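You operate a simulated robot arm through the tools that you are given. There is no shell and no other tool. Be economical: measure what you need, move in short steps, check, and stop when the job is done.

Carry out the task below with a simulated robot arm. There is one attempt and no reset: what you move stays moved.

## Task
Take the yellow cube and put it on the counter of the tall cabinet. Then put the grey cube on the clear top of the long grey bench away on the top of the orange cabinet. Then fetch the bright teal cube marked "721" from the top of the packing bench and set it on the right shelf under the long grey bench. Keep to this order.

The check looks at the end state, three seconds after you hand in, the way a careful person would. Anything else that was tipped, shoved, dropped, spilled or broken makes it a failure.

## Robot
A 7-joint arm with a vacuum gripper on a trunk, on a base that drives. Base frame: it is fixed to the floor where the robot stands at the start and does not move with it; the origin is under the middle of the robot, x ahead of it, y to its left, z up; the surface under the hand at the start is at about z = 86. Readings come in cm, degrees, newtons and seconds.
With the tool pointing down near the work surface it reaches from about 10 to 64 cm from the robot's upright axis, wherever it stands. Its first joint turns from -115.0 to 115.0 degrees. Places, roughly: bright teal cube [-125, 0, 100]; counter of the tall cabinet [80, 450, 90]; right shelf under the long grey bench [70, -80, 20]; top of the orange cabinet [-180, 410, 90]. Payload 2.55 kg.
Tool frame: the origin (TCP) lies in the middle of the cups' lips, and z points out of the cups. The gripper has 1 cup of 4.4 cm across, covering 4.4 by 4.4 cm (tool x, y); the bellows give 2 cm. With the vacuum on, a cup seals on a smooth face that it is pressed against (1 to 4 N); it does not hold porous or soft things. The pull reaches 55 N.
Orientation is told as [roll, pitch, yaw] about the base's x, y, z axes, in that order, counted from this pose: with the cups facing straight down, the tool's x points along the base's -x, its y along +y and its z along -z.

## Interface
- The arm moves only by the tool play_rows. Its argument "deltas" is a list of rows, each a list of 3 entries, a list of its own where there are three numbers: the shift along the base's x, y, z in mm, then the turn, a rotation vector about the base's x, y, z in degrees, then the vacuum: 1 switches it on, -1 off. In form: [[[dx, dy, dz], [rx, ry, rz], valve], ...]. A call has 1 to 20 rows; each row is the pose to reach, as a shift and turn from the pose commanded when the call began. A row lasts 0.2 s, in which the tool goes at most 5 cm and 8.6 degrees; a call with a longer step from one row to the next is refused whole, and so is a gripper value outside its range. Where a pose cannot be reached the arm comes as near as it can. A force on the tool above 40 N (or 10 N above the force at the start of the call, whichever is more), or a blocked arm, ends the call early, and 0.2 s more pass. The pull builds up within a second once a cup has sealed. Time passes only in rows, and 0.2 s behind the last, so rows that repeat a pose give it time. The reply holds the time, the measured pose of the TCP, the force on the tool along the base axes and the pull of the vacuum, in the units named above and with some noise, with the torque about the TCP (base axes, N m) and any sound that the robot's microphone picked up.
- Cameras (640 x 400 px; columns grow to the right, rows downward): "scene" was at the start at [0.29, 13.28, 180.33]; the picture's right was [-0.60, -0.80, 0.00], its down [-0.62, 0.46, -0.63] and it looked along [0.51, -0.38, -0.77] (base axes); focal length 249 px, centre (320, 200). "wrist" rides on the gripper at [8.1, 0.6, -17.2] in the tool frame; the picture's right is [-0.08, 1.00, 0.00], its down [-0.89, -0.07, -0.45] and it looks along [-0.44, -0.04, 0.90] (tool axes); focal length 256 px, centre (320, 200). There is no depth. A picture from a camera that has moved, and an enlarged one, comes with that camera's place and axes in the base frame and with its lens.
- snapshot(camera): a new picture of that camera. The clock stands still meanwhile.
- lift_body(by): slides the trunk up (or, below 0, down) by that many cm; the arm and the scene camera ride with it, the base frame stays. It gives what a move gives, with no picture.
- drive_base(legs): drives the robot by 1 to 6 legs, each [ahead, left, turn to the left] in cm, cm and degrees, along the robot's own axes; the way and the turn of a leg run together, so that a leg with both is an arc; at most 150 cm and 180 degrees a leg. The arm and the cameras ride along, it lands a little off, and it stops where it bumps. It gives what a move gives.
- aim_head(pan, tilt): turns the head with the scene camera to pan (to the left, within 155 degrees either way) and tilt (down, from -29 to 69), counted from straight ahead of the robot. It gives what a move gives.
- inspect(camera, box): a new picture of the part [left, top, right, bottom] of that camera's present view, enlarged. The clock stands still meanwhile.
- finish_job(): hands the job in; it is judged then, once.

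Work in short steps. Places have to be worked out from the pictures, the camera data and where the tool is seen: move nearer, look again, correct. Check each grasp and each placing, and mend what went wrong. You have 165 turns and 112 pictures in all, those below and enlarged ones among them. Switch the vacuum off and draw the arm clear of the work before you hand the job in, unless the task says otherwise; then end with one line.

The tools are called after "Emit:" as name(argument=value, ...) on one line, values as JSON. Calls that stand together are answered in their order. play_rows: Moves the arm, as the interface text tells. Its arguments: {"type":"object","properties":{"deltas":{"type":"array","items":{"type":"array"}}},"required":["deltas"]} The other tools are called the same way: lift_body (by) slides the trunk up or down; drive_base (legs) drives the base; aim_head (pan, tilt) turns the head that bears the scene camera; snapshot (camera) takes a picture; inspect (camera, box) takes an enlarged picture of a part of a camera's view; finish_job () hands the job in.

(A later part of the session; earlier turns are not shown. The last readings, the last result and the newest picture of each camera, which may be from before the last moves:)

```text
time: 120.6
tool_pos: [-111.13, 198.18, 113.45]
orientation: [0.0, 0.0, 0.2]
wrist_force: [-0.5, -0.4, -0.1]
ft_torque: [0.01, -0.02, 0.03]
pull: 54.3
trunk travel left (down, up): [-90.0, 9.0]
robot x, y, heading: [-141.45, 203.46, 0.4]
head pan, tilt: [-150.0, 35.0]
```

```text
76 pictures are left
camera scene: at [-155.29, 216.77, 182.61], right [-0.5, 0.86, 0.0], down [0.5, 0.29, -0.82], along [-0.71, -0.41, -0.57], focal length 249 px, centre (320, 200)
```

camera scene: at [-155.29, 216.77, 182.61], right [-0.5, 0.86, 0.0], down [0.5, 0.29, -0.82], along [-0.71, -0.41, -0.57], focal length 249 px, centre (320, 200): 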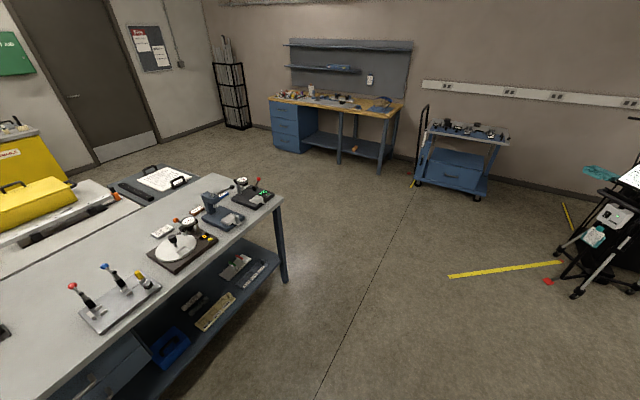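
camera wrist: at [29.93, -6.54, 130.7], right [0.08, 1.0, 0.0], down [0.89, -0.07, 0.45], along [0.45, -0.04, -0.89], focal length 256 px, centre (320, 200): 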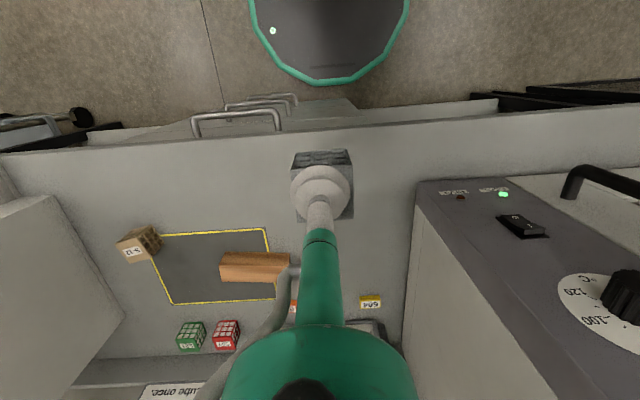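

I can see the row behind the shelf: dark desk with teal tools, then the orange cabinet (front at x ≈ -195) with wooden trays on its grey top. I'll back to x ≈ -252 and drive left to y ≈ 395.

Emit:
drive_base(legs=[[-111, 0, 0], [0, 150, 0], [0, 42, 0]])

Emit:
aim_head(pan=0, tilt=40)

Emit:
snapshot(camera="scene")

Emit:
snapshot(camera="wrist")

```text
time: 135.5
tool_pos: [-224.6, 390.19, 113.52]
orientation: [0.0, -0.1, 1.1]
wrist_force: [-0.1, -0.1, 0.2]
ft_torque: [-0.01, 0.0, 0.02]
pull: 54.6
trunk travel left (down, up): [-90.0, 9.0]
robot x, y, heading: [-255.38, 394.87, 1.1]
head pan, tilt: [-150.0, 35.0]
```

```text
time: 137.8
tool_pos: [-224.58, 390.13, 113.46]
orientation: [0.0, -0.1, 1.0]
wrist_force: [0.2, 0.2, -0.2]
ft_torque: [0.01, 0.01, -0.01]
pull: 54.9
trunk travel left (down, up): [-90.0, 9.0]
robot x, y, heading: [-255.41, 395.18, 0.9]
head pan, tilt: [0.0, 40.0]
```

```text
75 pictures are left
camera scene: at [-253.16, 412.7, 181.85], right [0.02, -1.0, 0.0], down [-0.64, -0.01, -0.77], along [0.77, 0.01, -0.64], focal length 249 px, centre (320, 200)
```

scene: 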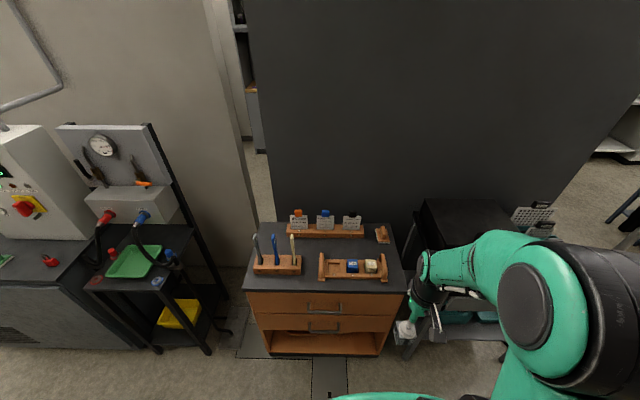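

```text
74 pictures are left
camera wrist: at [-232.72, 390.68, 130.68], right [0.06, 1.0, 0.0], down [0.89, -0.05, 0.45], along [0.44, -0.03, -0.9], focal length 256 px, centre (320, 200)
```

wrist: 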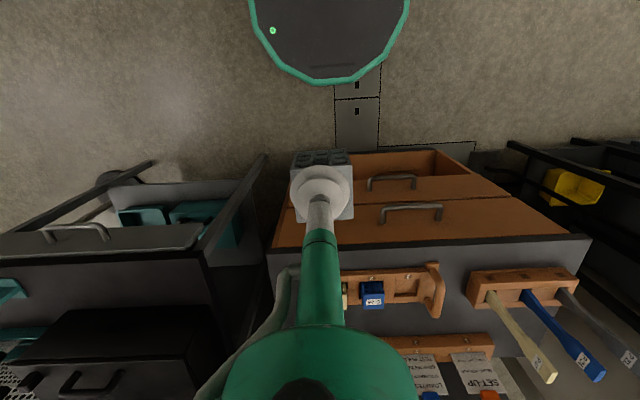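

The cabinet top has a pen rack, a tray with two cubes in front, a card rack behind and a small wooden stop. A clear strip seems to lie between the tray and card rack near x ≈ -178, y ≈ 405. I'll enlarge it.

Emit:
inspect(camera="scene", box=[236, 200, 412, 310])

```text
3.64 times, centred on (324, 255) of scene
camera zoom: at [-253.16, 412.7, 181.85], right [0.02, -1.0, 0.0], down [-0.64, -0.01, -0.77], along [0.77, 0.01, -0.64], focal length 906 px, centre (306, 0)
```

zoom: 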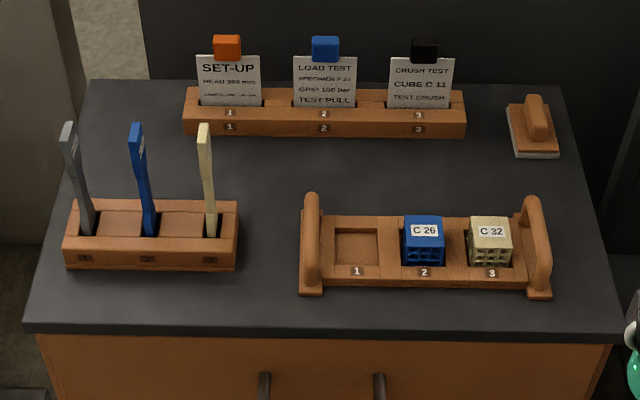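

Slots and racks are identified; the clear bare top between tray and card rack spans x ≈ -186 to -171.5. I'll place at (-178.8, 411). First I line up the base and move nearer.

Emit:
drive_base(legs=[[0, 21, -1], [19, 0, 0]])

Emit:
snapshot(camera="wrist")

Emit:
aim_head(pan=-15, tilt=50)

Emit:
snapshot(camera="scene")

```text
time: 140.6
tool_pos: [-206.09, 410.74, 113.46]
orientation: [0.0, 0.0, 0.1]
wrist_force: [0.1, -0.4, -0.2]
ft_torque: [0.0, -0.01, 0.0]
pull: 54.8
trunk travel left (down, up): [-90.0, 9.0]
robot x, y, heading: [-236.64, 416.19, 0.1]
head pan, tilt: [0.0, 40.0]
```

```text
72 pictures are left
camera wrist: at [-214.07, 411.37, 130.67], right [0.08, 1.0, 0.0], down [0.89, -0.07, 0.45], along [0.44, -0.03, -0.9], focal length 256 px, centre (320, 200)
```

wrist: 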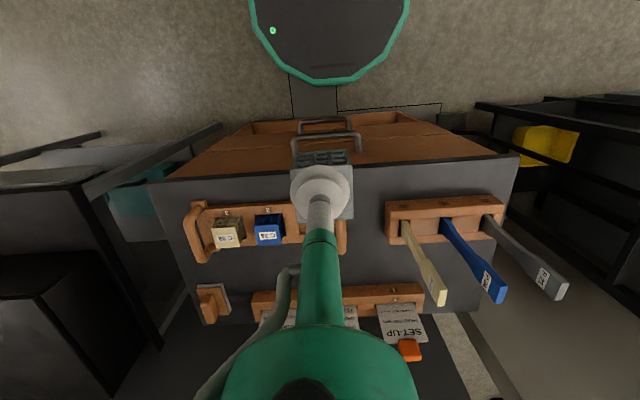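

```text
time: 141.4
tool_pos: [-206.15, 410.68, 113.55]
orientation: [0.1, 0.0, 0.1]
wrist_force: [0.8, 0.1, -0.1]
ft_torque: [0.02, -0.01, 0.0]
pull: 55.5
trunk travel left (down, up): [-90.0, 9.0]
robot x, y, heading: [-236.79, 415.65, 0.1]
head pan, tilt: [-15.0, 50.0]
```

```text
71 pictures are left
camera scene: at [-235.27, 431.75, 180.44], right [-0.26, -0.97, 0.0], down [-0.74, 0.2, -0.64], along [0.62, -0.17, -0.77], focal length 249 px, centre (320, 200)
```

scene: 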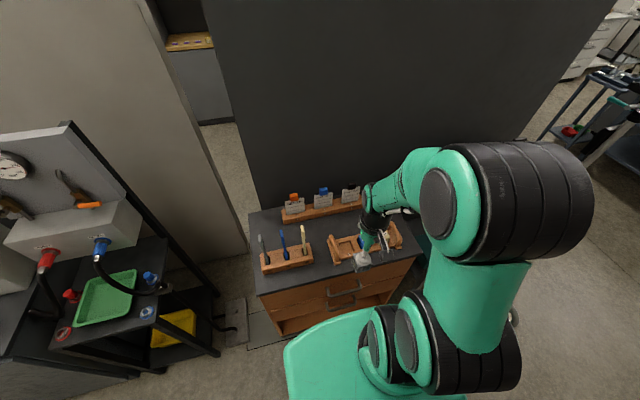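

Aligned. I'll extend 27 cm at this height to (-178.8, 411), then check before lowering.

Emit:
play_rows(deltas=[[[45, 0, 0], [0, 0, 0], 1], [[90, 0, 0], [0, 0, 0], 1], [[135, 1, 0], [0, 0, 0], 1], [[180, 2, 0], [0, 0, 0], 1], [[225, 3, 0], [0, 0, 0], 1], [[273, 3, 0], [0, 0, 0], 1], [[273, 3, -50], [0, 0, 0], 1], [[273, 3, -90], [0, 0, 0], 1], [[273, 3, -90], [0, 0, 0], 1]])

Emit:
inspect(camera="scene", box=[240, 160, 424, 275])

Emit:
snapshot(camera="wrist")

```text
time: 143.4
tool_pos: [-178.72, 410.99, 104.44]
orientation: [0.0, -0.1, 0.1]
wrist_force: [0.6, -0.3, 0.0]
ft_torque: [0.06, -0.03, -0.01]
pull: 55.1
out of reach, approached as far as the arm can: row 6
trunk travel left (down, up): [-90.0, 9.0]
robot x, y, heading: [-236.84, 415.82, 0.2]
head pan, tilt: [-15.0, 50.0]
```

```text
3.48 times, centred on (332, 218) of scene
camera zoom: at [-235.29, 431.74, 180.44], right [-0.26, -0.97, 0.0], down [-0.74, 0.2, -0.64], along [0.62, -0.17, -0.77], focal length 867 px, centre (278, 139)
```

zoom: 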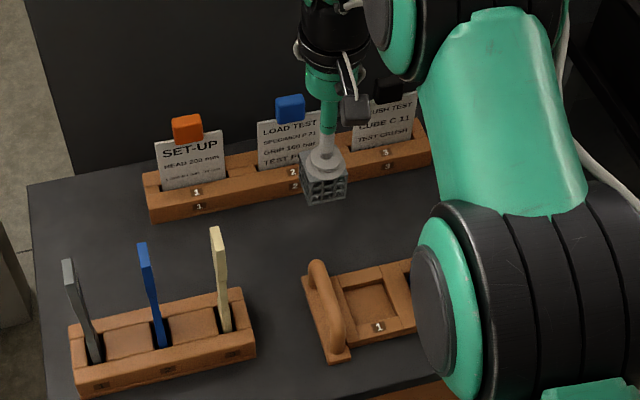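

```text
69 pictures are left
camera wrist: at [-186.78, 411.7, 121.67], right [0.08, 1.0, 0.0], down [0.89, -0.07, 0.45], along [0.45, -0.03, -0.89], focal length 256 px, centre (320, 200)
```

wrist: 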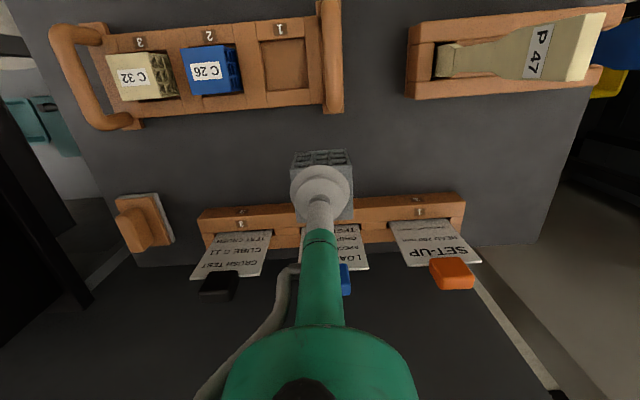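

The cube hangs over the bare strip; tray's rear edge is ≈ -183.5, rack's front ≈ -169.5. I'll shift 18 mm further out to centre it and lower to just above contact.

Emit:
play_rows(deltas=[[[18, 0, -20], [0, 0, 0], 1], [[18, 0, -50], [0, 0, 0], 1], [[18, 0, -75], [0, 0, 0], 1], [[18, 0, -83], [0, 0, 0], 1], [[18, 0, -83], [0, 0, 0], 1]])

Emit:
inspect(camera="scene", box=[270, 160, 390, 235])

```text
time: 144.6
tool_pos: [-176.83, 411.0, 96.13]
orientation: [0.0, 0.0, 0.2]
wrist_force: [0.1, 0.0, -0.3]
ft_torque: [0.0, -0.01, 0.01]
pull: 54.7
trunk travel left (down, up): [-90.0, 9.0]
robot x, y, heading: [-237.22, 415.76, -0.1]
head pan, tilt: [-15.0, 50.0]
```

```text
5.33 times, centred on (330, 198) of scene
camera zoom: at [-235.24, 431.74, 180.44], right [-0.26, -0.97, 0.0], down [-0.74, 0.2, -0.64], along [0.62, -0.17, -0.77], focal length 1329 px, centre (267, 213)
```

zoom: 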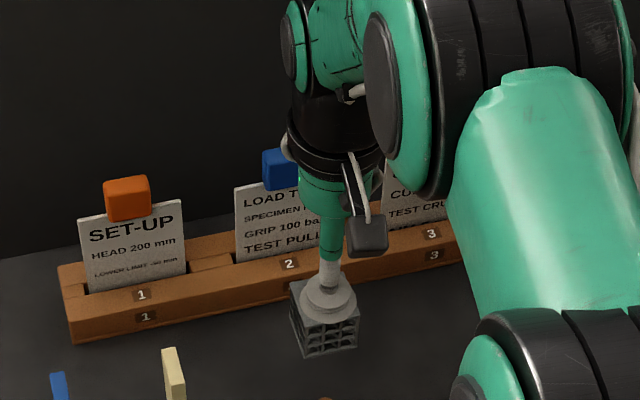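

No contact yet and the rack is clear behind. Lowering in small steps.

Emit:
play_rows(deltas=[[[0, 0, -5], [0, 0, 0], 1], [[0, 0, -10], [0, 0, 0], 1], [[0, 0, -14], [0, 0, 0], 1], [[0, 0, -17], [0, 0, 0], 1], [[0, 0, -17], [0, 0, 0], 1]])

```text
time: 145.8
tool_pos: [-176.99, 411.01, 94.48]
orientation: [0.0, -0.1, 0.1]
wrist_force: [-0.3, 0.7, -1.0]
ft_torque: [0.03, -0.02, 0.0]
pull: 55.1
trunk travel left (down, up): [-90.0, 9.0]
robot x, y, heading: [-237.08, 416.04, 0.1]
head pan, tilt: [-15.0, 50.0]
```

Still no contact at 94.5; continuing in 2-3 mm steps.

Emit:
play_rows(deltas=[[[0, 0, -3], [0, 0, 0], 1], [[0, 0, -5], [0, 0, 0], 1], [[0, 0, -7], [0, 0, 0], 1], [[0, 0, -7], [0, 0, 0], 1]])

```text
time: 146.8
tool_pos: [-177.16, 411.03, 93.71]
orientation: [0.0, 0.0, 0.1]
wrist_force: [0.3, -0.2, 0.0]
ft_torque: [0.02, -0.02, 0.02]
pull: 54.5
trunk travel left (down, up): [-90.0, 9.0]
robot x, y, heading: [-236.84, 416.17, 0.2]
head pan, tilt: [-15.0, 50.0]
```

Emit:
inspect(camera="scene", box=[310, 190, 360, 230])

Emit:
play_rows(deltas=[[[0, 0, -3], [0, 0, 0], 1], [[0, 0, -6], [0, 0, 0], 1], [[0, 0, -6], [0, 0, 0], 1]])

```text
10.00 times, centred on (335, 210) of scene
camera zoom: at [-235.23, 431.74, 180.44], right [-0.26, -0.97, 0.0], down [-0.74, 0.2, -0.64], along [0.62, -0.17, -0.77], focal length 2492 px, centre (170, 100)
```

zoom: 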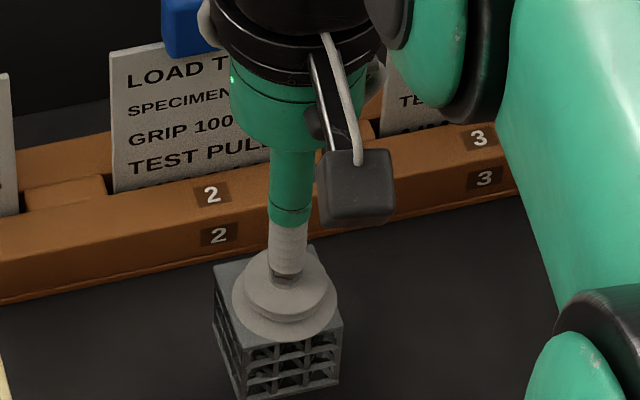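

```text
time: 147.6
tool_pos: [-176.95, 410.88, 93.2]
orientation: [0.0, 0.0, 0.2]
wrist_force: [-0.2, 0.0, -0.3]
ft_torque: [0.01, 0.04, -0.01]
pull: 54.3
trunk travel left (down, up): [-90.0, 9.0]
robot x, y, heading: [-236.36, 416.06, 0.0]
head pan, tilt: [-15.0, 50.0]
```

No contact at 93.2; the top is lower than 88.7. Continuing.

Emit:
play_rows(deltas=[[[0, 0, -3], [0, 0, 0], 1], [[0, 0, -6], [0, 0, 0], 1], [[0, 0, -8], [0, 0, 0], 1], [[0, 0, -8], [0, 0, 0], 1]])

```text
time: 148.6
tool_pos: [-176.95, 411.0, 92.36]
orientation: [0.0, -0.1, 0.1]
wrist_force: [-0.1, 0.0, -0.6]
ft_torque: [0.02, 0.0, 0.02]
pull: 54.6
trunk travel left (down, up): [-90.0, 9.0]
robot x, y, heading: [-236.71, 415.65, 0.0]
head pan, tilt: [-15.0, 50.0]
```

Still none. Continuing, watching the force.

Emit:
play_rows(deltas=[[[0, 0, -4], [0, 0, 0], 1], [[0, 0, -7], [0, 0, 0], 1], [[0, 0, -9], [0, 0, 0], 1], [[0, 0, -9], [0, 0, 0], 1]])

```text
time: 149.6
tool_pos: [-176.95, 411.03, 91.39]
orientation: [0.0, -0.1, 0.1]
wrist_force: [-0.1, 0.3, -0.4]
ft_torque: [0.01, 0.01, 0.01]
pull: 54.3
trunk travel left (down, up): [-90.0, 9.0]
robot x, y, heading: [-237.04, 415.77, -0.2]
head pan, tilt: [-15.0, 50.0]
```

Emit:
inspect(camera="scene", box=[310, 190, 374, 230])

Emit:
play_rows(deltas=[[[0, 0, -4], [0, 0, 0], 1], [[0, 0, -7], [0, 0, 0], 1], [[0, 0, -9], [0, 0, 0], 1], [[0, 0, -9], [0, 0, 0], 1]])

```text
10.00 times, centred on (342, 210) of scene
camera zoom: at [-235.24, 431.74, 180.44], right [-0.26, -0.97, 0.0], down [-0.74, 0.2, -0.64], along [0.62, -0.17, -0.77], focal length 2492 px, centre (100, 100)
```

zoom: 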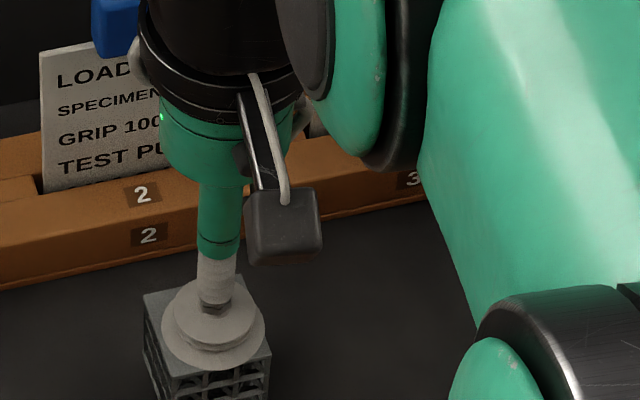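

```text
time: 150.6
tool_pos: [-176.92, 411.11, 90.54]
orientation: [0.0, -0.1, 0.0]
wrist_force: [-0.1, -0.8, -0.1]
ft_torque: [0.04, 0.04, -0.02]
pull: 54.9
trunk travel left (down, up): [-90.0, 9.0]
robot x, y, heading: [-236.79, 415.77, 0.2]
head pan, tilt: [-15.0, 50.0]
```

Emit:
play_rows(deltas=[[[0, 0, -4], [0, 0, 0], 1], [[0, 0, -7], [0, 0, 0], 1], [[0, 0, -9], [0, 0, 0], 1], [[0, 0, -9], [0, 0, 0], 1]])

Emit:
snapshot(camera="wrist")

```text
time: 151.6
tool_pos: [-176.87, 410.96, 90.22]
orientation: [-0.2, -0.7, 0.0]
wrist_force: [-1.5, -1.8, 29.9]
ft_torque: [0.14, 0.3, 0.0]
pull: 54.9
trunk travel left (down, up): [-90.0, 9.0]
robot x, y, heading: [-236.78, 415.42, 0.1]
head pan, tilt: [-15.0, 50.0]
```

```text
65 pictures are left
camera wrist: at [-185.1, 411.66, 107.31], right [0.08, 1.0, 0.0], down [0.89, -0.07, 0.46], along [0.45, -0.04, -0.89], focal length 256 px, centre (320, 200)
```

wrist: 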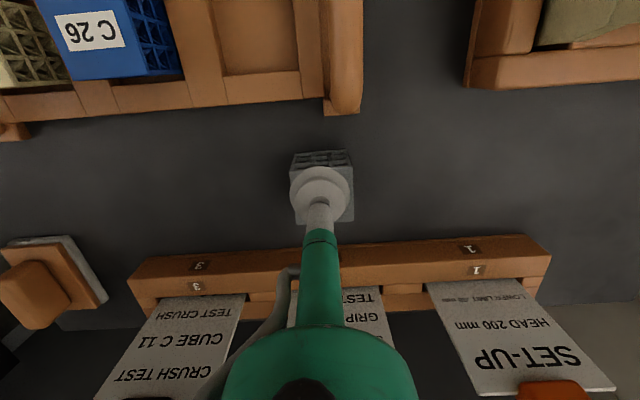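

Contact at TCP z ≈ 90.2 (30 N), cube standing on the bare top with free space around. I'll ease up 5 mm, release, wait, then draw straight up.

Emit:
play_rows(deltas=[[[0, 0, 3], [0, 0, 0], 1], [[0, 0, 5], [0, 0, 0], 1], [[0, 0, 5], [0, 0, 0], -1], [[0, 0, 5], [0, 0, 0], -1], [[0, 0, 5], [0, 0, 0], -1], [[0, 0, 5], [0, 0, 0], -1], [[0, 0, 5], [0, 0, 0], -1], [[0, 0, 10], [0, 0, 0], -1], [[0, 0, 30], [0, 0, 0], -1], [[0, 0, 70], [0, 0, 0], -1], [[0, 0, 110], [0, 0, 0], -1], [[-30, 0, 150], [0, 0, 0], -1], [[-70, 0, 170], [0, 0, 0], -1], [[-110, 0, 190], [0, 0, 0], -1], [[-150, 0, 210], [0, 0, 0], -1], [[-190, 0, 220], [0, 0, 0], -1], [[-235, 0, 230], [0, 0, 0], -1], [[-280, 0, 235], [0, 0, 0], -1]])

Emit:
snapshot(camera="scene")

```text
time: 155.4
tool_pos: [-205.1, 410.96, 113.17]
orientation: [0.0, 0.0, 0.1]
wrist_force: [-0.3, 0.8, 0.3]
ft_torque: [0.03, -0.06, 0.0]
pull: 0.0
trunk travel left (down, up): [-90.0, 9.0]
robot x, y, heading: [-236.64, 416.21, 0.1]
head pan, tilt: [-15.0, 50.0]
```

```text
64 pictures are left
camera scene: at [-235.47, 431.77, 180.43], right [-0.26, -0.97, 0.0], down [-0.74, 0.2, -0.64], along [0.62, -0.17, -0.77], focal length 249 px, centre (320, 200)
```

scene: 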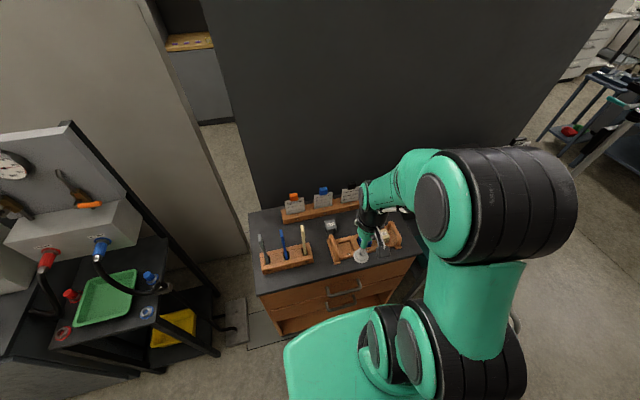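

The grey cube stands on the cabinet's top, everything else in place. Now I retrace the way: back, down to y ≈ 205, ahead to x ≈ -140, and look south at the packing bench.

Emit:
drive_base(legs=[[-17, 0, 0], [0, -150, 0], [0, -60, 0], [112, 0, 0]])

Emit:
aim_head(pan=-90, tilt=30)

Emit:
snapshot(camera="scene")

```text
time: 172.0
tool_pos: [-111.14, 203.08, 113.21]
orientation: [0.0, 0.0, 0.1]
wrist_force: [-0.1, 0.2, -0.7]
ft_torque: [-0.01, -0.01, -0.01]
pull: 0.0
trunk travel left (down, up): [-90.0, 9.0]
robot x, y, heading: [-143.02, 208.11, 0.3]
head pan, tilt: [-15.0, 50.0]
```

```text
time: 173.5
tool_pos: [-111.21, 203.11, 113.22]
orientation: [0.0, 0.0, 0.1]
wrist_force: [0.3, 0.6, 0.4]
ft_torque: [0.01, -0.03, -0.01]
pull: 0.2
trunk travel left (down, up): [-90.0, 9.0]
robot x, y, heading: [-142.98, 207.95, -0.0]
head pan, tilt: [-90.0, 30.0]
```

```text
63 pictures are left
camera scene: at [-148.95, 216.75, 183.39], right [-1.0, 0.0, 0.0], down [0.0, 0.5, -0.87], along [0.0, -0.87, -0.5], focal length 249 px, centre (320, 200)
```

scene: 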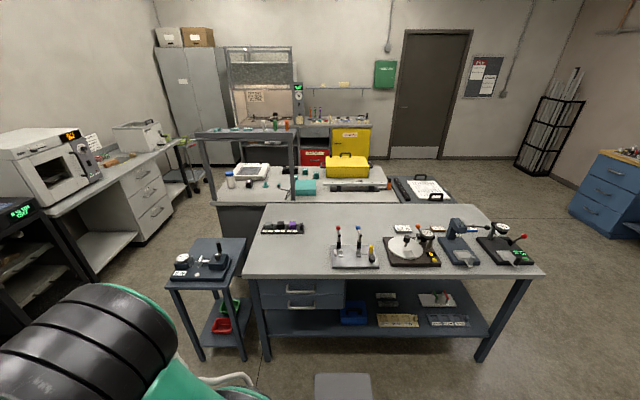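

The packing bench runs along x (-70 to -206), its open side facing -y at y ≈ -15, with a raised shelf at the back. So I'll reach it from the south. I drive to the aisle and down past the bench's end, then look.

Emit:
drive_base(legs=[[120, 0, 0], [0, -150, 0], [0, -130, 0]])

Emit:
aim_head(pan=150, tilt=35)

Emit:
snapshot(camera="scene")

Emit:
aim_head(pan=-150, tilt=35)

Emit:
snapshot(camera="scene")

```text
time: 192.7
tool_pos: [10.88, -77.15, 113.26]
orientation: [0.0, -0.1, 1.1]
wrist_force: [-0.1, 0.7, 0.3]
ft_torque: [-0.02, -0.02, 0.03]
pull: 0.1
trunk travel left (down, up): [-90.0, 9.0]
robot x, y, heading: [-21.32, -72.65, 0.9]
head pan, tilt: [-90.0, 30.0]
```

```text
time: 196.1
tool_pos: [10.94, -77.33, 113.12]
orientation: [-0.1, 0.1, 1.0]
wrist_force: [-0.3, 0.6, 1.1]
ft_torque: [-0.02, 0.01, 0.02]
pull: 0.0
trunk travel left (down, up): [-90.0, 9.0]
robot x, y, heading: [-20.85, -72.48, 0.9]
head pan, tilt: [150.0, 35.0]
```

```text
62 pictures are left
camera scene: at [-34.81, -50.79, 182.61], right [0.49, 0.87, 0.0], down [0.5, -0.28, -0.82], along [-0.72, 0.4, -0.57], focal length 249 px, centre (320, 200)
```

scene: 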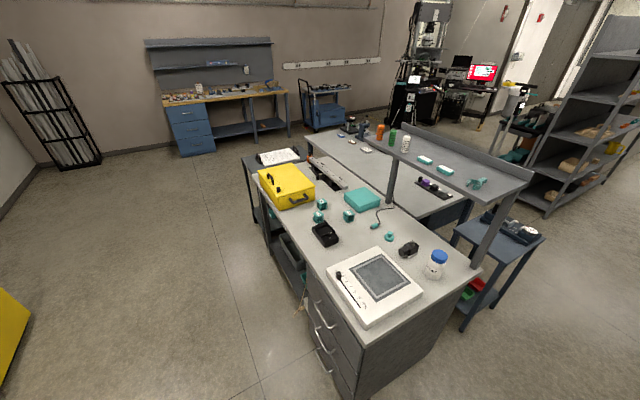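

```text
time: 200.2
tool_pos: [10.91, -77.16, 113.21]
orientation: [0.1, 0.0, 0.8]
wrist_force: [0.3, 0.7, -0.1]
ft_torque: [0.04, -0.02, 0.0]
pull: 0.0
trunk travel left (down, up): [-90.0, 9.0]
robot x, y, heading: [-20.86, -72.68, 1.0]
head pan, tilt: [-150.0, 35.0]
```

```text
61 pictures are left
camera scene: at [-34.66, -59.61, 182.61], right [-0.51, 0.86, 0.0], down [0.49, 0.3, -0.82], along [-0.7, -0.42, -0.57], focal length 249 px, centre (320, 200)
```

scene: 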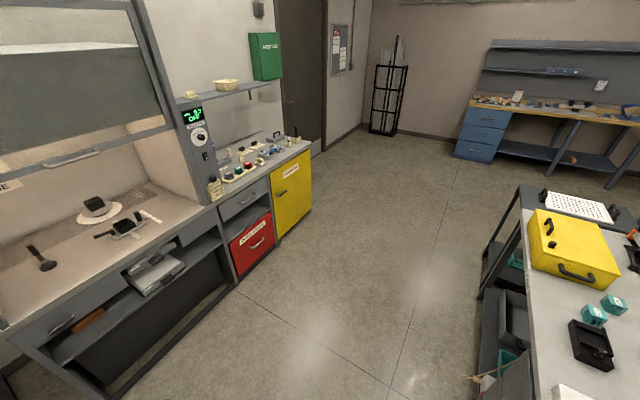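

Packing bench front edge is y ≈ -25; three teal cubes sit near (-124,17), (-131,2.5), (-142,9). I'll back to x ≈ -128, turn left to face the bench, and look at the labels.

Emit:
drive_base(legs=[[0, -5, -1], [-104, 0, 0], [0, 0, 90]])

Emit:
aim_head(pan=0, tilt=40)

Emit:
snapshot(camera="scene")

```text
time: 209.9
tool_pos: [-118.34, -45.47, 113.22]
orientation: [0.0, 0.0, 88.6]
wrist_force: [-0.7, -0.4, -0.5]
ft_torque: [-0.02, 0.01, 0.01]
pull: 0.0
trunk travel left (down, up): [-90.0, 9.0]
robot x, y, heading: [-124.01, -77.28, 88.6]
head pan, tilt: [-150.0, 35.0]
```

```text
time: 212.2
tool_pos: [-118.35, -45.52, 113.23]
orientation: [0.0, 0.1, 88.6]
wrist_force: [0.5, -0.3, -0.6]
ft_torque: [0.0, 0.03, 0.04]
pull: 0.0
trunk travel left (down, up): [-90.0, 9.0]
robot x, y, heading: [-123.76, -77.22, 88.8]
head pan, tilt: [0.0, 40.0]
```

```text
60 pictures are left
camera scene: at [-141.51, -74.08, 181.85], right [1.0, -0.02, 0.0], down [-0.02, -0.64, -0.77], along [0.02, 0.77, -0.64], focal length 249 px, centre (320, 200)
```

scene: 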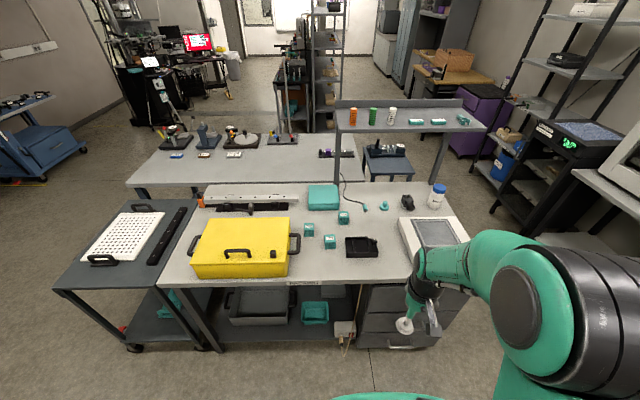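

Emit:
inspect(camera="scene", box=[280, 180, 400, 260])

Emit:
inspect(camera="scene", box=[400, 100, 490, 140])

```text
5.00 times, centred on (340, 220) of scene
camera zoom: at [-141.51, -74.08, 181.85], right [1.0, -0.02, 0.0], down [-0.02, -0.64, -0.77], along [0.02, 0.77, -0.64], focal length 1246 px, centre (220, 100)
```

zoom: 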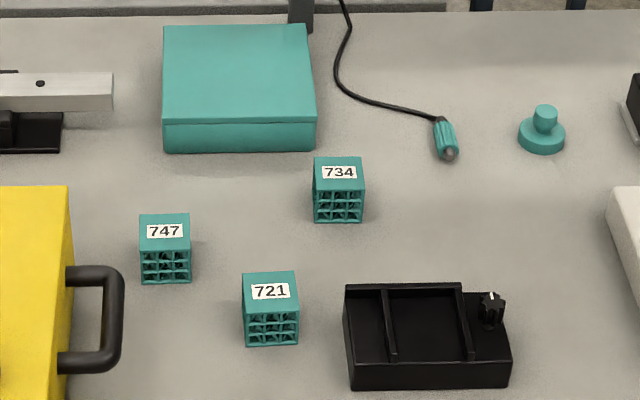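

```text
7.11 times, centred on (445, 120) of scene
camera zoom: at [-141.51, -74.08, 181.85], right [1.0, -0.02, 0.0], down [-0.02, -0.64, -0.77], along [0.02, 0.77, -0.64], focal length 1772 px, centre (-569, 769)
```

zoom: 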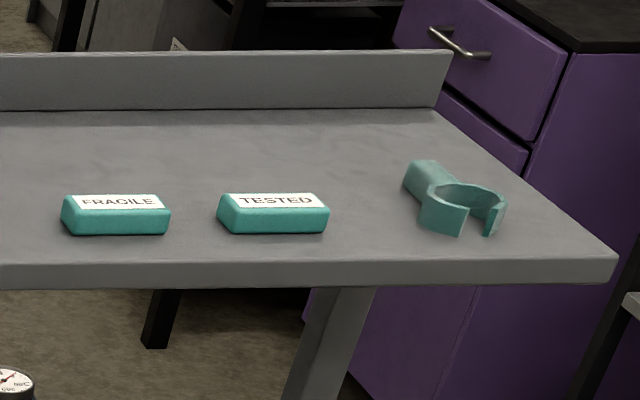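

Cube "721" is the front one, label face up, near (-135, 1). I'll shift the base left and closer and bring the wrist camera over it.

Emit:
drive_base(legs=[[0, 17, 1.3], [18, 0, 0]])

Emit:
snapshot(camera="wrist")

Emit:
snapshot(camera="scene")

```text
time: 214.8
tool_pos: [-136.28, -27.28, 113.11]
orientation: [0.0, 0.1, 90.0]
wrist_force: [-0.7, -0.3, 0.4]
ft_torque: [-0.01, -0.04, 0.03]
pull: 0.1
trunk travel left (down, up): [-90.0, 9.0]
robot x, y, heading: [-141.08, -59.14, 90.2]
head pan, tilt: [0.0, 40.0]
```

```text
57 pictures are left
camera wrist: at [-136.93, -35.27, 130.35], right [-1.0, 0.08, 0.0], down [0.07, 0.89, 0.45], along [0.04, 0.44, -0.9], focal length 256 px, centre (320, 200)
```

wrist: 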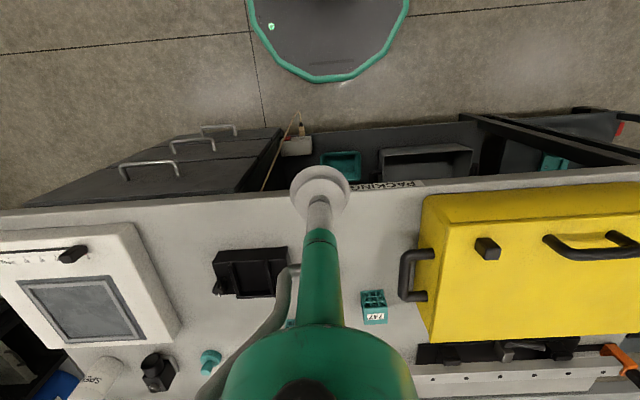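

```text
56 pictures are left
camera scene: at [-158.8, -56.41, 181.85], right [1.0, 0.0, 0.0], down [0.0, -0.64, -0.77], along [0.0, 0.77, -0.64], focal length 249 px, centre (320, 200)
```

scene: 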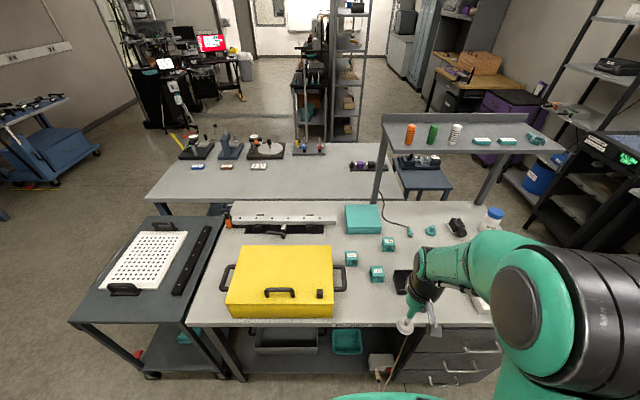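

Triangulating the two scene views gives 721's top centre at (-134.6, 7.3, 90.2), bench edge at y ≈ -16. I'll drive 7 cm nearer, and move the tool out to the side of the cube to see it with the wrist camera.

Emit:
drive_base(legs=[[7, 0, 0]])

Emit:
play_rows(deltas=[[[20, 35, 0], [0, 0, 0], -1], [[40, 70, 0], [0, 0, 0], -1], [[60, 105, 0], [0, 0, 0], -1], [[75, 140, 0], [0, 0, 0], -1], [[75, 140, 0], [0, 0, 0], -1]])

Emit:
inspect(camera="wrist", box=[300, 120, 540, 270])

Emit:
inspect(camera="scene", box=[320, 220, 440, 295])

```text
time: 215.8
tool_pos: [-136.31, -20.14, 113.21]
orientation: [0.0, 0.1, 90.0]
wrist_force: [1.0, -0.2, 0.2]
ft_torque: [-0.04, 0.02, 0.01]
pull: 0.1
trunk travel left (down, up): [-90.0, 9.0]
robot x, y, heading: [-141.02, -52.06, 89.8]
head pan, tilt: [0.0, 40.0]
```

```text
time: 217.0
tool_pos: [-128.76, -6.44, 113.28]
orientation: [0.0, 0.0, 90.0]
wrist_force: [-0.4, 0.4, -0.8]
ft_torque: [0.05, -0.01, -0.01]
pull: 0.0
trunk travel left (down, up): [-90.0, 9.0]
robot x, y, heading: [-140.89, -52.31, 89.9]
head pan, tilt: [0.0, 40.0]
```

```text
2.67 times, centred on (420, 195) of wrist
camera zoom: at [-129.37, -14.43, 130.43], right [-1.0, 0.08, 0.0], down [0.07, 0.89, 0.45], along [0.04, 0.44, -0.89], focal length 683 px, centre (53, 213)
```

zoom: 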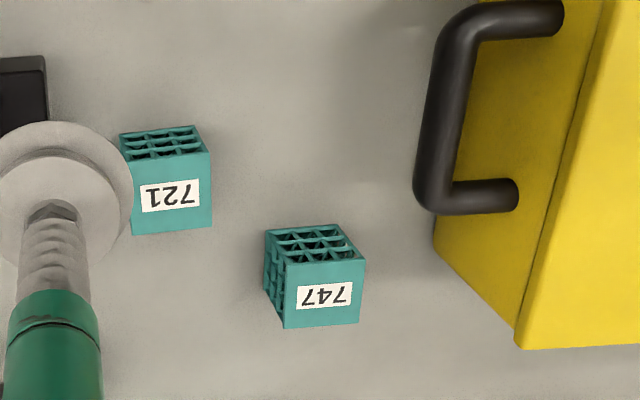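

```text
5.33 times, centred on (380, 258) of scene
camera zoom: at [-158.82, -49.63, 181.85], right [1.0, 0.0, 0.0], down [0.0, -0.64, -0.77], along [0.0, 0.77, -0.64], focal length 1329 px, centre (0, -107)
```

zoom: 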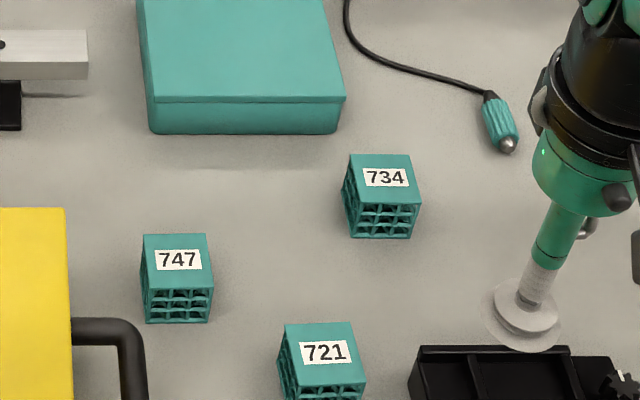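

Estimates of the cube's top: about (-135, 4.5), but its height is uncertain (90 to 97). I'll move over it at z ≈ 105 and re-measure.

Emit:
play_rows(deltas=[[[-20, 35, 0], [0, 0, 0], -1], [[-40, 70, 0], [0, 0, 0], -1], [[-62, 104, 0], [0, 0, 0], -1], [[-62, 104, -40], [0, 0, 0], -1], [[-62, 104, -80], [0, 0, 0], -1], [[-62, 104, -80], [0, 0, 0], -1]])

Emit:
inspect(camera="wrist", box=[220, 100, 460, 250])

Emit:
inspect(camera="scene", box=[340, 240, 440, 310])

```text
time: 218.4
tool_pos: [-135.04, 4.11, 105.22]
orientation: [0.0, 0.0, 90.1]
wrist_force: [-0.3, 0.6, 0.3]
ft_torque: [0.0, 0.02, 0.0]
pull: 0.2
trunk travel left (down, up): [-90.0, 9.0]
robot x, y, heading: [-141.12, -52.15, 90.2]
head pan, tilt: [0.0, 40.0]
```

```text
2.67 times, centred on (340, 175) of wrist
camera zoom: at [-135.65, -4.0, 122.31], right [-1.0, 0.08, 0.0], down [0.07, 0.89, 0.45], along [0.04, 0.44, -0.89], focal length 683 px, centre (267, 267)
```

zoom: 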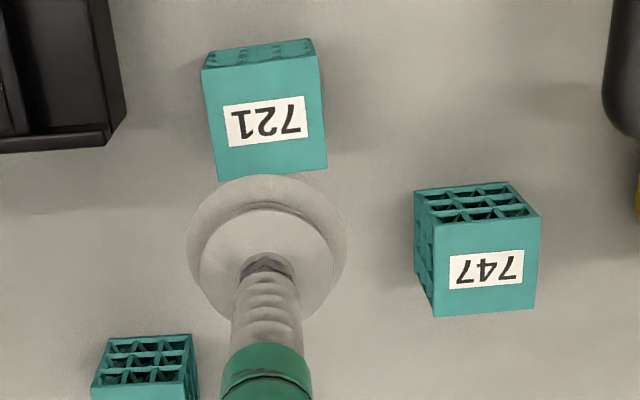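

```text
5.71 times, centred on (390, 275) of scene
camera zoom: at [-158.78, -49.53, 181.85], right [1.0, 0.0, 0.0], down [0.0, -0.64, -0.77], along [0.0, 0.77, -0.64], focal length 1424 px, centre (-80, -229)
```

zoom: 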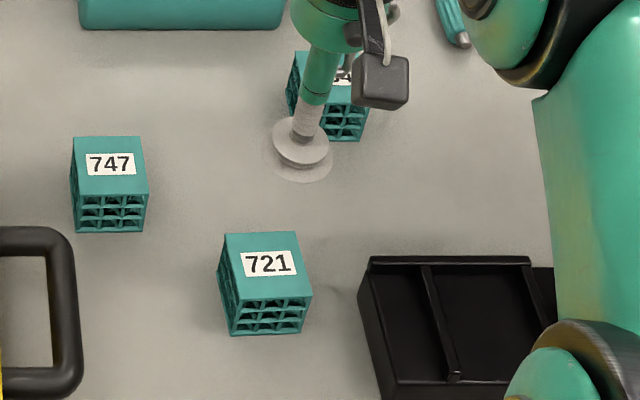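

Now both views agree best at top z ≈ 94.6, centre (-135.2, 2.95). I shift 11 mm back and lower gently with the vacuum on.

Emit:
play_rows(deltas=[[[-1, -11, -20], [0, 0, 0], -1], [[-1, -11, -50], [0, 0, 0], -1], [[-1, -11, -75], [0, 0, 0], -1], [[-1, -11, -75], [0, 0, 0], -1]])

Emit:
inspect(camera="scene", box=[350, 250, 410, 305])

Emit:
inspect(camera="wrist", box=[240, 130, 400, 230])

```text
time: 219.4
tool_pos: [-135.09, 3.08, 97.69]
orientation: [0.0, 0.0, 90.0]
wrist_force: [0.2, 0.5, -0.7]
ft_torque: [0.01, -0.01, 0.0]
pull: 0.0
trunk travel left (down, up): [-90.0, 9.0]
robot x, y, heading: [-141.58, -51.89, 90.1]
head pan, tilt: [0.0, 40.0]
```

```text
7.27 times, centred on (380, 278) of scene
camera zoom: at [-158.77, -49.51, 181.85], right [1.0, 0.0, 0.0], down [0.0, -0.64, -0.77], along [0.0, 0.77, -0.64], focal length 1812 px, centre (-116, -364)
```

zoom: 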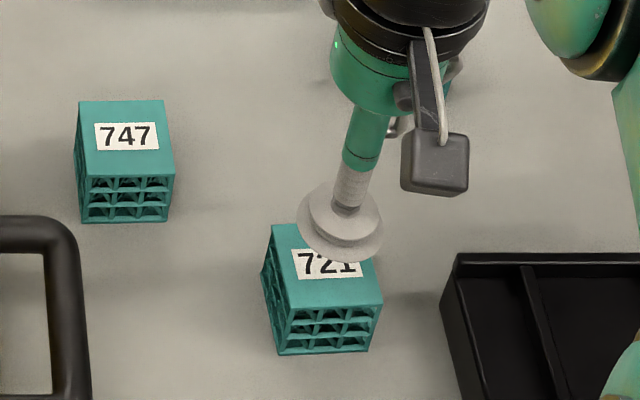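

```text
4.00 times, centred on (320, 180) of wrist
camera zoom: at [-135.79, -5.02, 114.81], right [-1.0, 0.08, 0.0], down [0.07, 0.89, 0.45], along [0.04, 0.44, -0.9], focal length 1024 px, centre (320, 280)
```

zoom: 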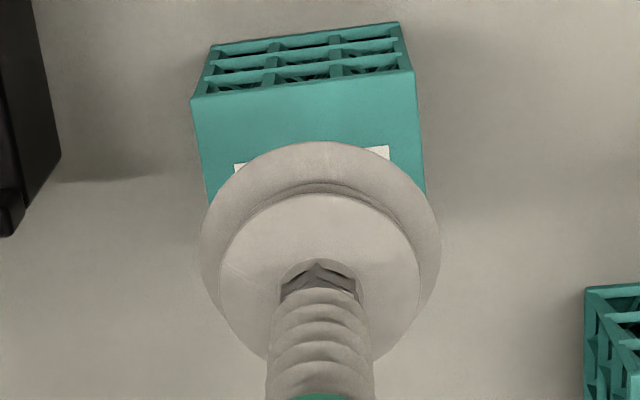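

Edge measurements confirm centre (-135.0, 2.95), top z ≈ 94.2. Lowering with vacuum on.

Emit:
play_rows(deltas=[[[0, 0, -20], [0, 0, 0], 1], [[0, 0, -28], [0, 0, 0], 1], [[0, 0, -31], [0, 0, 0], 1], [[0, 0, -33], [0, 0, 0], 1], [[0, 0, -33], [0, 0, 0], 1], [[0, 0, -33], [0, 0, 0], 1], [[0, 0, -33], [0, 0, 0], 1]])

```text
time: 221.0
tool_pos: [-135.02, 3.07, 94.31]
orientation: [0.0, 0.0, 90.0]
wrist_force: [0.2, 0.0, -0.1]
ft_torque: [0.0, 0.0, 0.03]
pull: 0.0
trunk travel left (down, up): [-90.0, 9.0]
robot x, y, heading: [-141.44, -52.2, 90.2]
head pan, tilt: [0.0, 40.0]
```

No seal or contact yet; a few mm more in 2 mm steps.

Emit:
play_rows(deltas=[[[0, 0, -3], [0, 0, 0], 1], [[0, 0, -5], [0, 0, 0], 1], [[0, 0, -7], [0, 0, 0], 1], [[0, 0, -7], [0, 0, 0], 1], [[0, 0, -7], [0, 0, 0], 1]])

```text
time: 222.2
tool_pos: [-135.08, 2.94, 93.68]
orientation: [0.1, -0.1, 90.0]
wrist_force: [-0.2, -0.9, -0.2]
ft_torque: [0.08, 0.01, 0.02]
pull: 55.0
trunk travel left (down, up): [-90.0, 9.0]
robot x, y, heading: [-141.16, -51.95, 89.9]
head pan, tilt: [0.0, 40.0]
```

Sealed at 55 N. Lifting straight up, then drawing the arm in.

Emit:
play_rows(deltas=[[[0, 0, 10], [0, 0, 0], 1], [[0, 0, 40], [0, 0, 0], 1], [[0, 0, 80], [0, 0, 0], 1], [[0, 0, 120], [0, 0, 0], 1], [[0, 0, 160], [0, 0, 0], 1], [[0, -40, 190], [0, 0, 0], 1], [[0, -80, 200], [0, 0, 0], 1], [[0, -120, 200], [0, 0, 0], 1], [[0, -160, 200], [0, 0, 0], 1], [[0, -200, 200], [0, 0, 0], 1], [[0, -230, 200], [0, 0, 0], 1]])

Emit:
snapshot(camera="wrist")

Emit:
snapshot(camera="scene")

```text
time: 224.6
tool_pos: [-135.09, -20.15, 113.5]
orientation: [0.0, 0.0, 90.0]
wrist_force: [0.3, -0.5, -0.9]
ft_torque: [0.09, 0.02, -0.02]
pull: 54.7
trunk travel left (down, up): [-90.0, 9.0]
robot x, y, heading: [-141.02, -52.19, 89.6]
head pan, tilt: [0.0, 40.0]
```

```text
49 pictures are left
camera wrist: at [-135.69, -28.21, 130.83], right [-1.0, 0.08, 0.0], down [0.07, 0.89, 0.45], along [0.04, 0.45, -0.89], focal length 256 px, centre (320, 200)
```

wrist: 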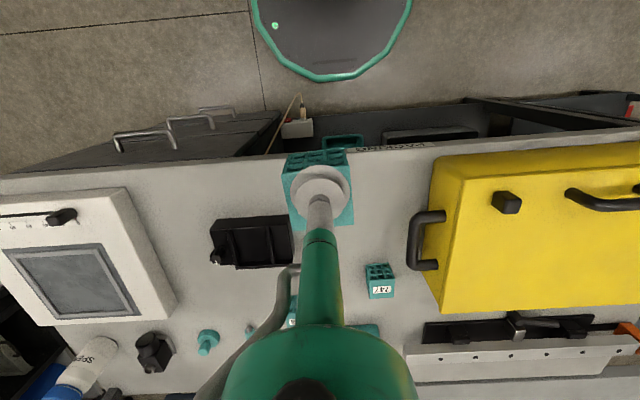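

```text
48 pictures are left
camera scene: at [-158.8, -49.66, 181.85], right [1.0, 0.0, 0.0], down [0.0, -0.64, -0.77], along [0.0, 0.77, -0.64], focal length 249 px, centre (320, 200)
```

scene: 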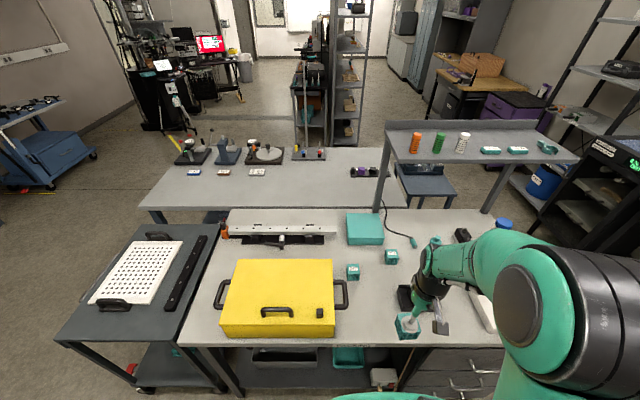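

Cube 721 is held and the bench is undisturbed. I'll back away, turn right to face the grey bench, drive to x ≈ -25 and look at the right shelf beneath it.

Emit:
drive_base(legs=[[-25, 0, 0], [0, 0, -90], [113, 0, 0]])

Emit:
aim_head(pan=0, tilt=50)

Emit:
snapshot(camera="scene")

```text
time: 235.7
tool_pos: [3.95, -85.64, 113.62]
orientation: [0.0, 0.0, -1.3]
wrist_force: [0.3, 0.1, 1.2]
ft_torque: [0.0, -0.02, 0.0]
pull: 54.9
trunk travel left (down, up): [-90.0, 9.0]
robot x, y, heading: [-28.06, -78.8, -1.5]
head pan, tilt: [0.0, 40.0]
```

```text
time: 236.4
tool_pos: [3.9, -85.76, 113.66]
orientation: [0.1, 0.0, -1.3]
wrist_force: [0.2, -0.7, 0.4]
ft_torque: [-0.01, -0.05, 0.02]
pull: 54.6
trunk travel left (down, up): [-90.0, 9.0]
robot x, y, heading: [-28.06, -78.85, -1.3]
head pan, tilt: [0.0, 50.0]
```

```text
47 pictures are left
camera scene: at [-25.9, -61.05, 180.44], right [-0.02, -1.0, 0.0], down [-0.77, 0.02, -0.64], along [0.64, -0.01, -0.77], focal length 249 px, centre (320, 200)
```

scene: 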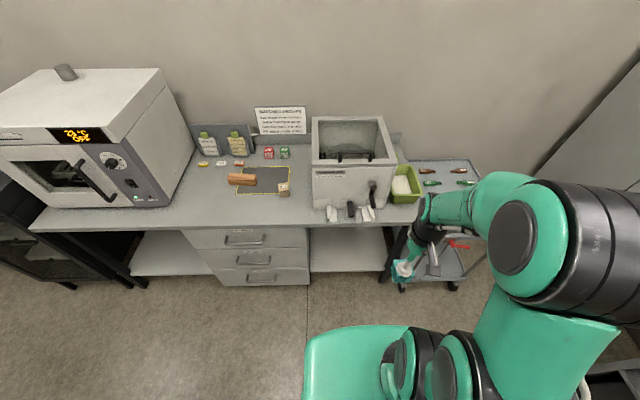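

The right shelf (y ≈ -56 to -106, front edge x ≈ 44, z ≈ 20) is visible beneath the bench. I'll lower the trunk 62 cm to bring the arm to shelf height, then look under the top.

Emit:
lift_body(by=-62)

Emit:
aim_head(pan=0, tilt=35)

Emit:
snapshot(camera="scene")

Emit:
snapshot(camera="wrist")

```text
refused: -62 is not a number from -40 to 40
```

```text
time: 237.1
tool_pos: [3.85, -85.75, 113.62]
orientation: [0.0, -0.1, -1.3]
wrist_force: [-0.3, 0.3, -0.3]
ft_torque: [-0.02, -0.01, 0.03]
pull: 54.6
trunk travel left (down, up): [-90.0, 9.0]
robot x, y, heading: [-27.61, -78.58, -1.5]
head pan, tilt: [0.0, 35.0]
```

```text
46 pictures are left
camera scene: at [-24.8, -61.07, 182.6], right [-0.02, -1.0, 0.0], down [-0.57, 0.01, -0.82], along [0.82, -0.02, -0.57], focal length 249 px, centre (320, 200)
```

scene: 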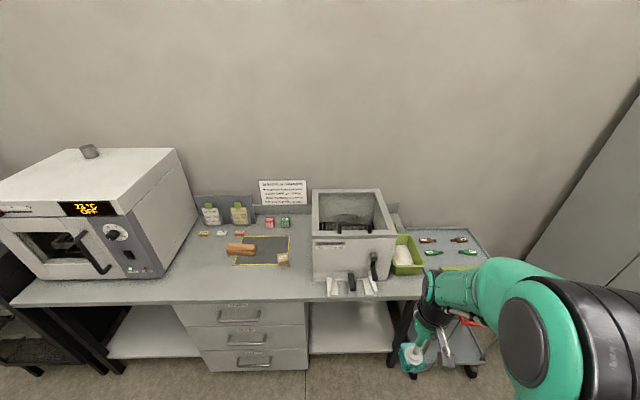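

```text
45 pictures are left
camera wrist: at [-4.2, -84.89, 130.82], right [0.1, 0.99, 0.0], down [0.89, -0.09, 0.45], along [0.44, -0.05, -0.9], focal length 256 px, centre (320, 200)
```

wrist: 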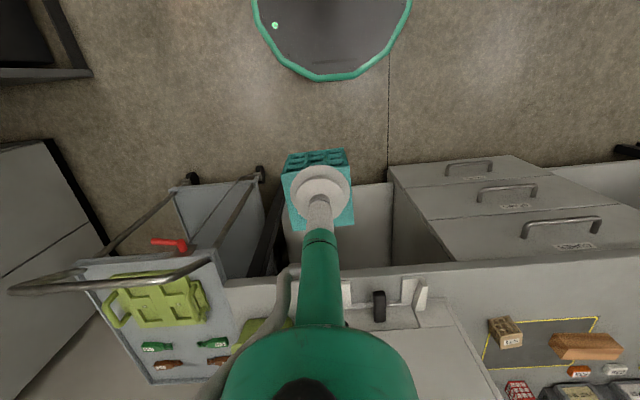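

Trunk moves are limited to 40 cm per call; I'll do it in two.

Emit:
lift_body(by=-40)

Emit:
lift_body(by=-25)

Emit:
snapshot(camera="scene")

Emit:
snapshot(camera="wrist")

```text
time: 241.0
tool_pos: [3.87, -85.84, 73.61]
orientation: [0.1, 0.0, -1.3]
wrist_force: [1.0, 0.5, -1.0]
ft_torque: [0.0, -0.03, 0.03]
pull: 55.2
trunk travel left (down, up): [-50.0, 49.0]
robot x, y, heading: [-27.97, -78.23, -1.5]
head pan, tilt: [0.0, 35.0]
```

```text
time: 243.6
tool_pos: [3.88, -85.72, 48.64]
orientation: [0.0, 0.1, -1.2]
wrist_force: [-0.3, 0.7, -0.1]
ft_torque: [0.03, -0.04, 0.04]
pull: 55.3
trunk travel left (down, up): [-25.0, 74.0]
robot x, y, heading: [-27.84, -79.0, -1.6]
head pan, tilt: [0.0, 35.0]
```

```text
44 pictures are left
camera scene: at [-24.78, -61.08, 117.61], right [-0.02, -1.0, 0.0], down [-0.57, 0.01, -0.82], along [0.82, -0.02, -0.57], focal length 249 px, centre (320, 200)
```

scene: 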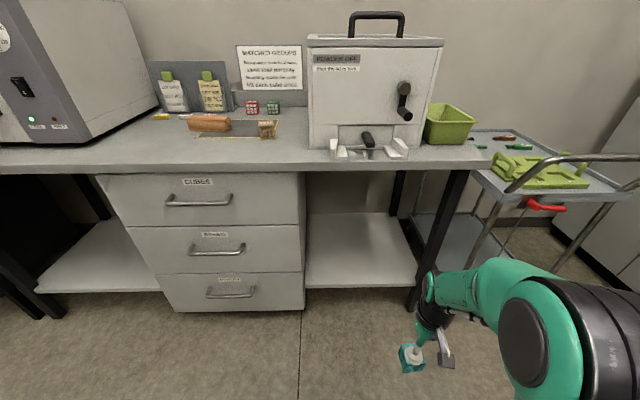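

```text
43 pictures are left
camera wrist: at [-4.19, -84.9, 65.83], right [0.1, 0.99, 0.0], down [0.89, -0.09, 0.45], along [0.44, -0.05, -0.9], focal length 256 px, centre (320, 200)
```

wrist: 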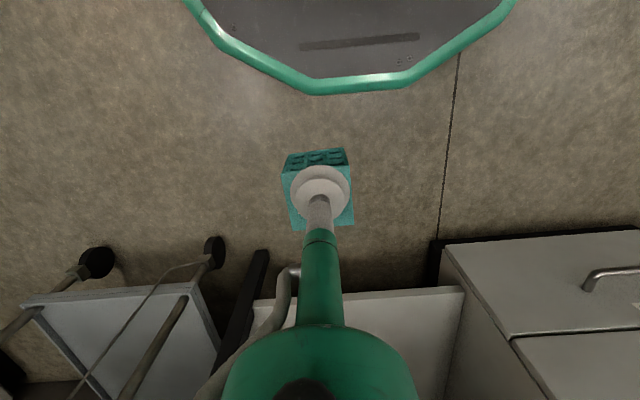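

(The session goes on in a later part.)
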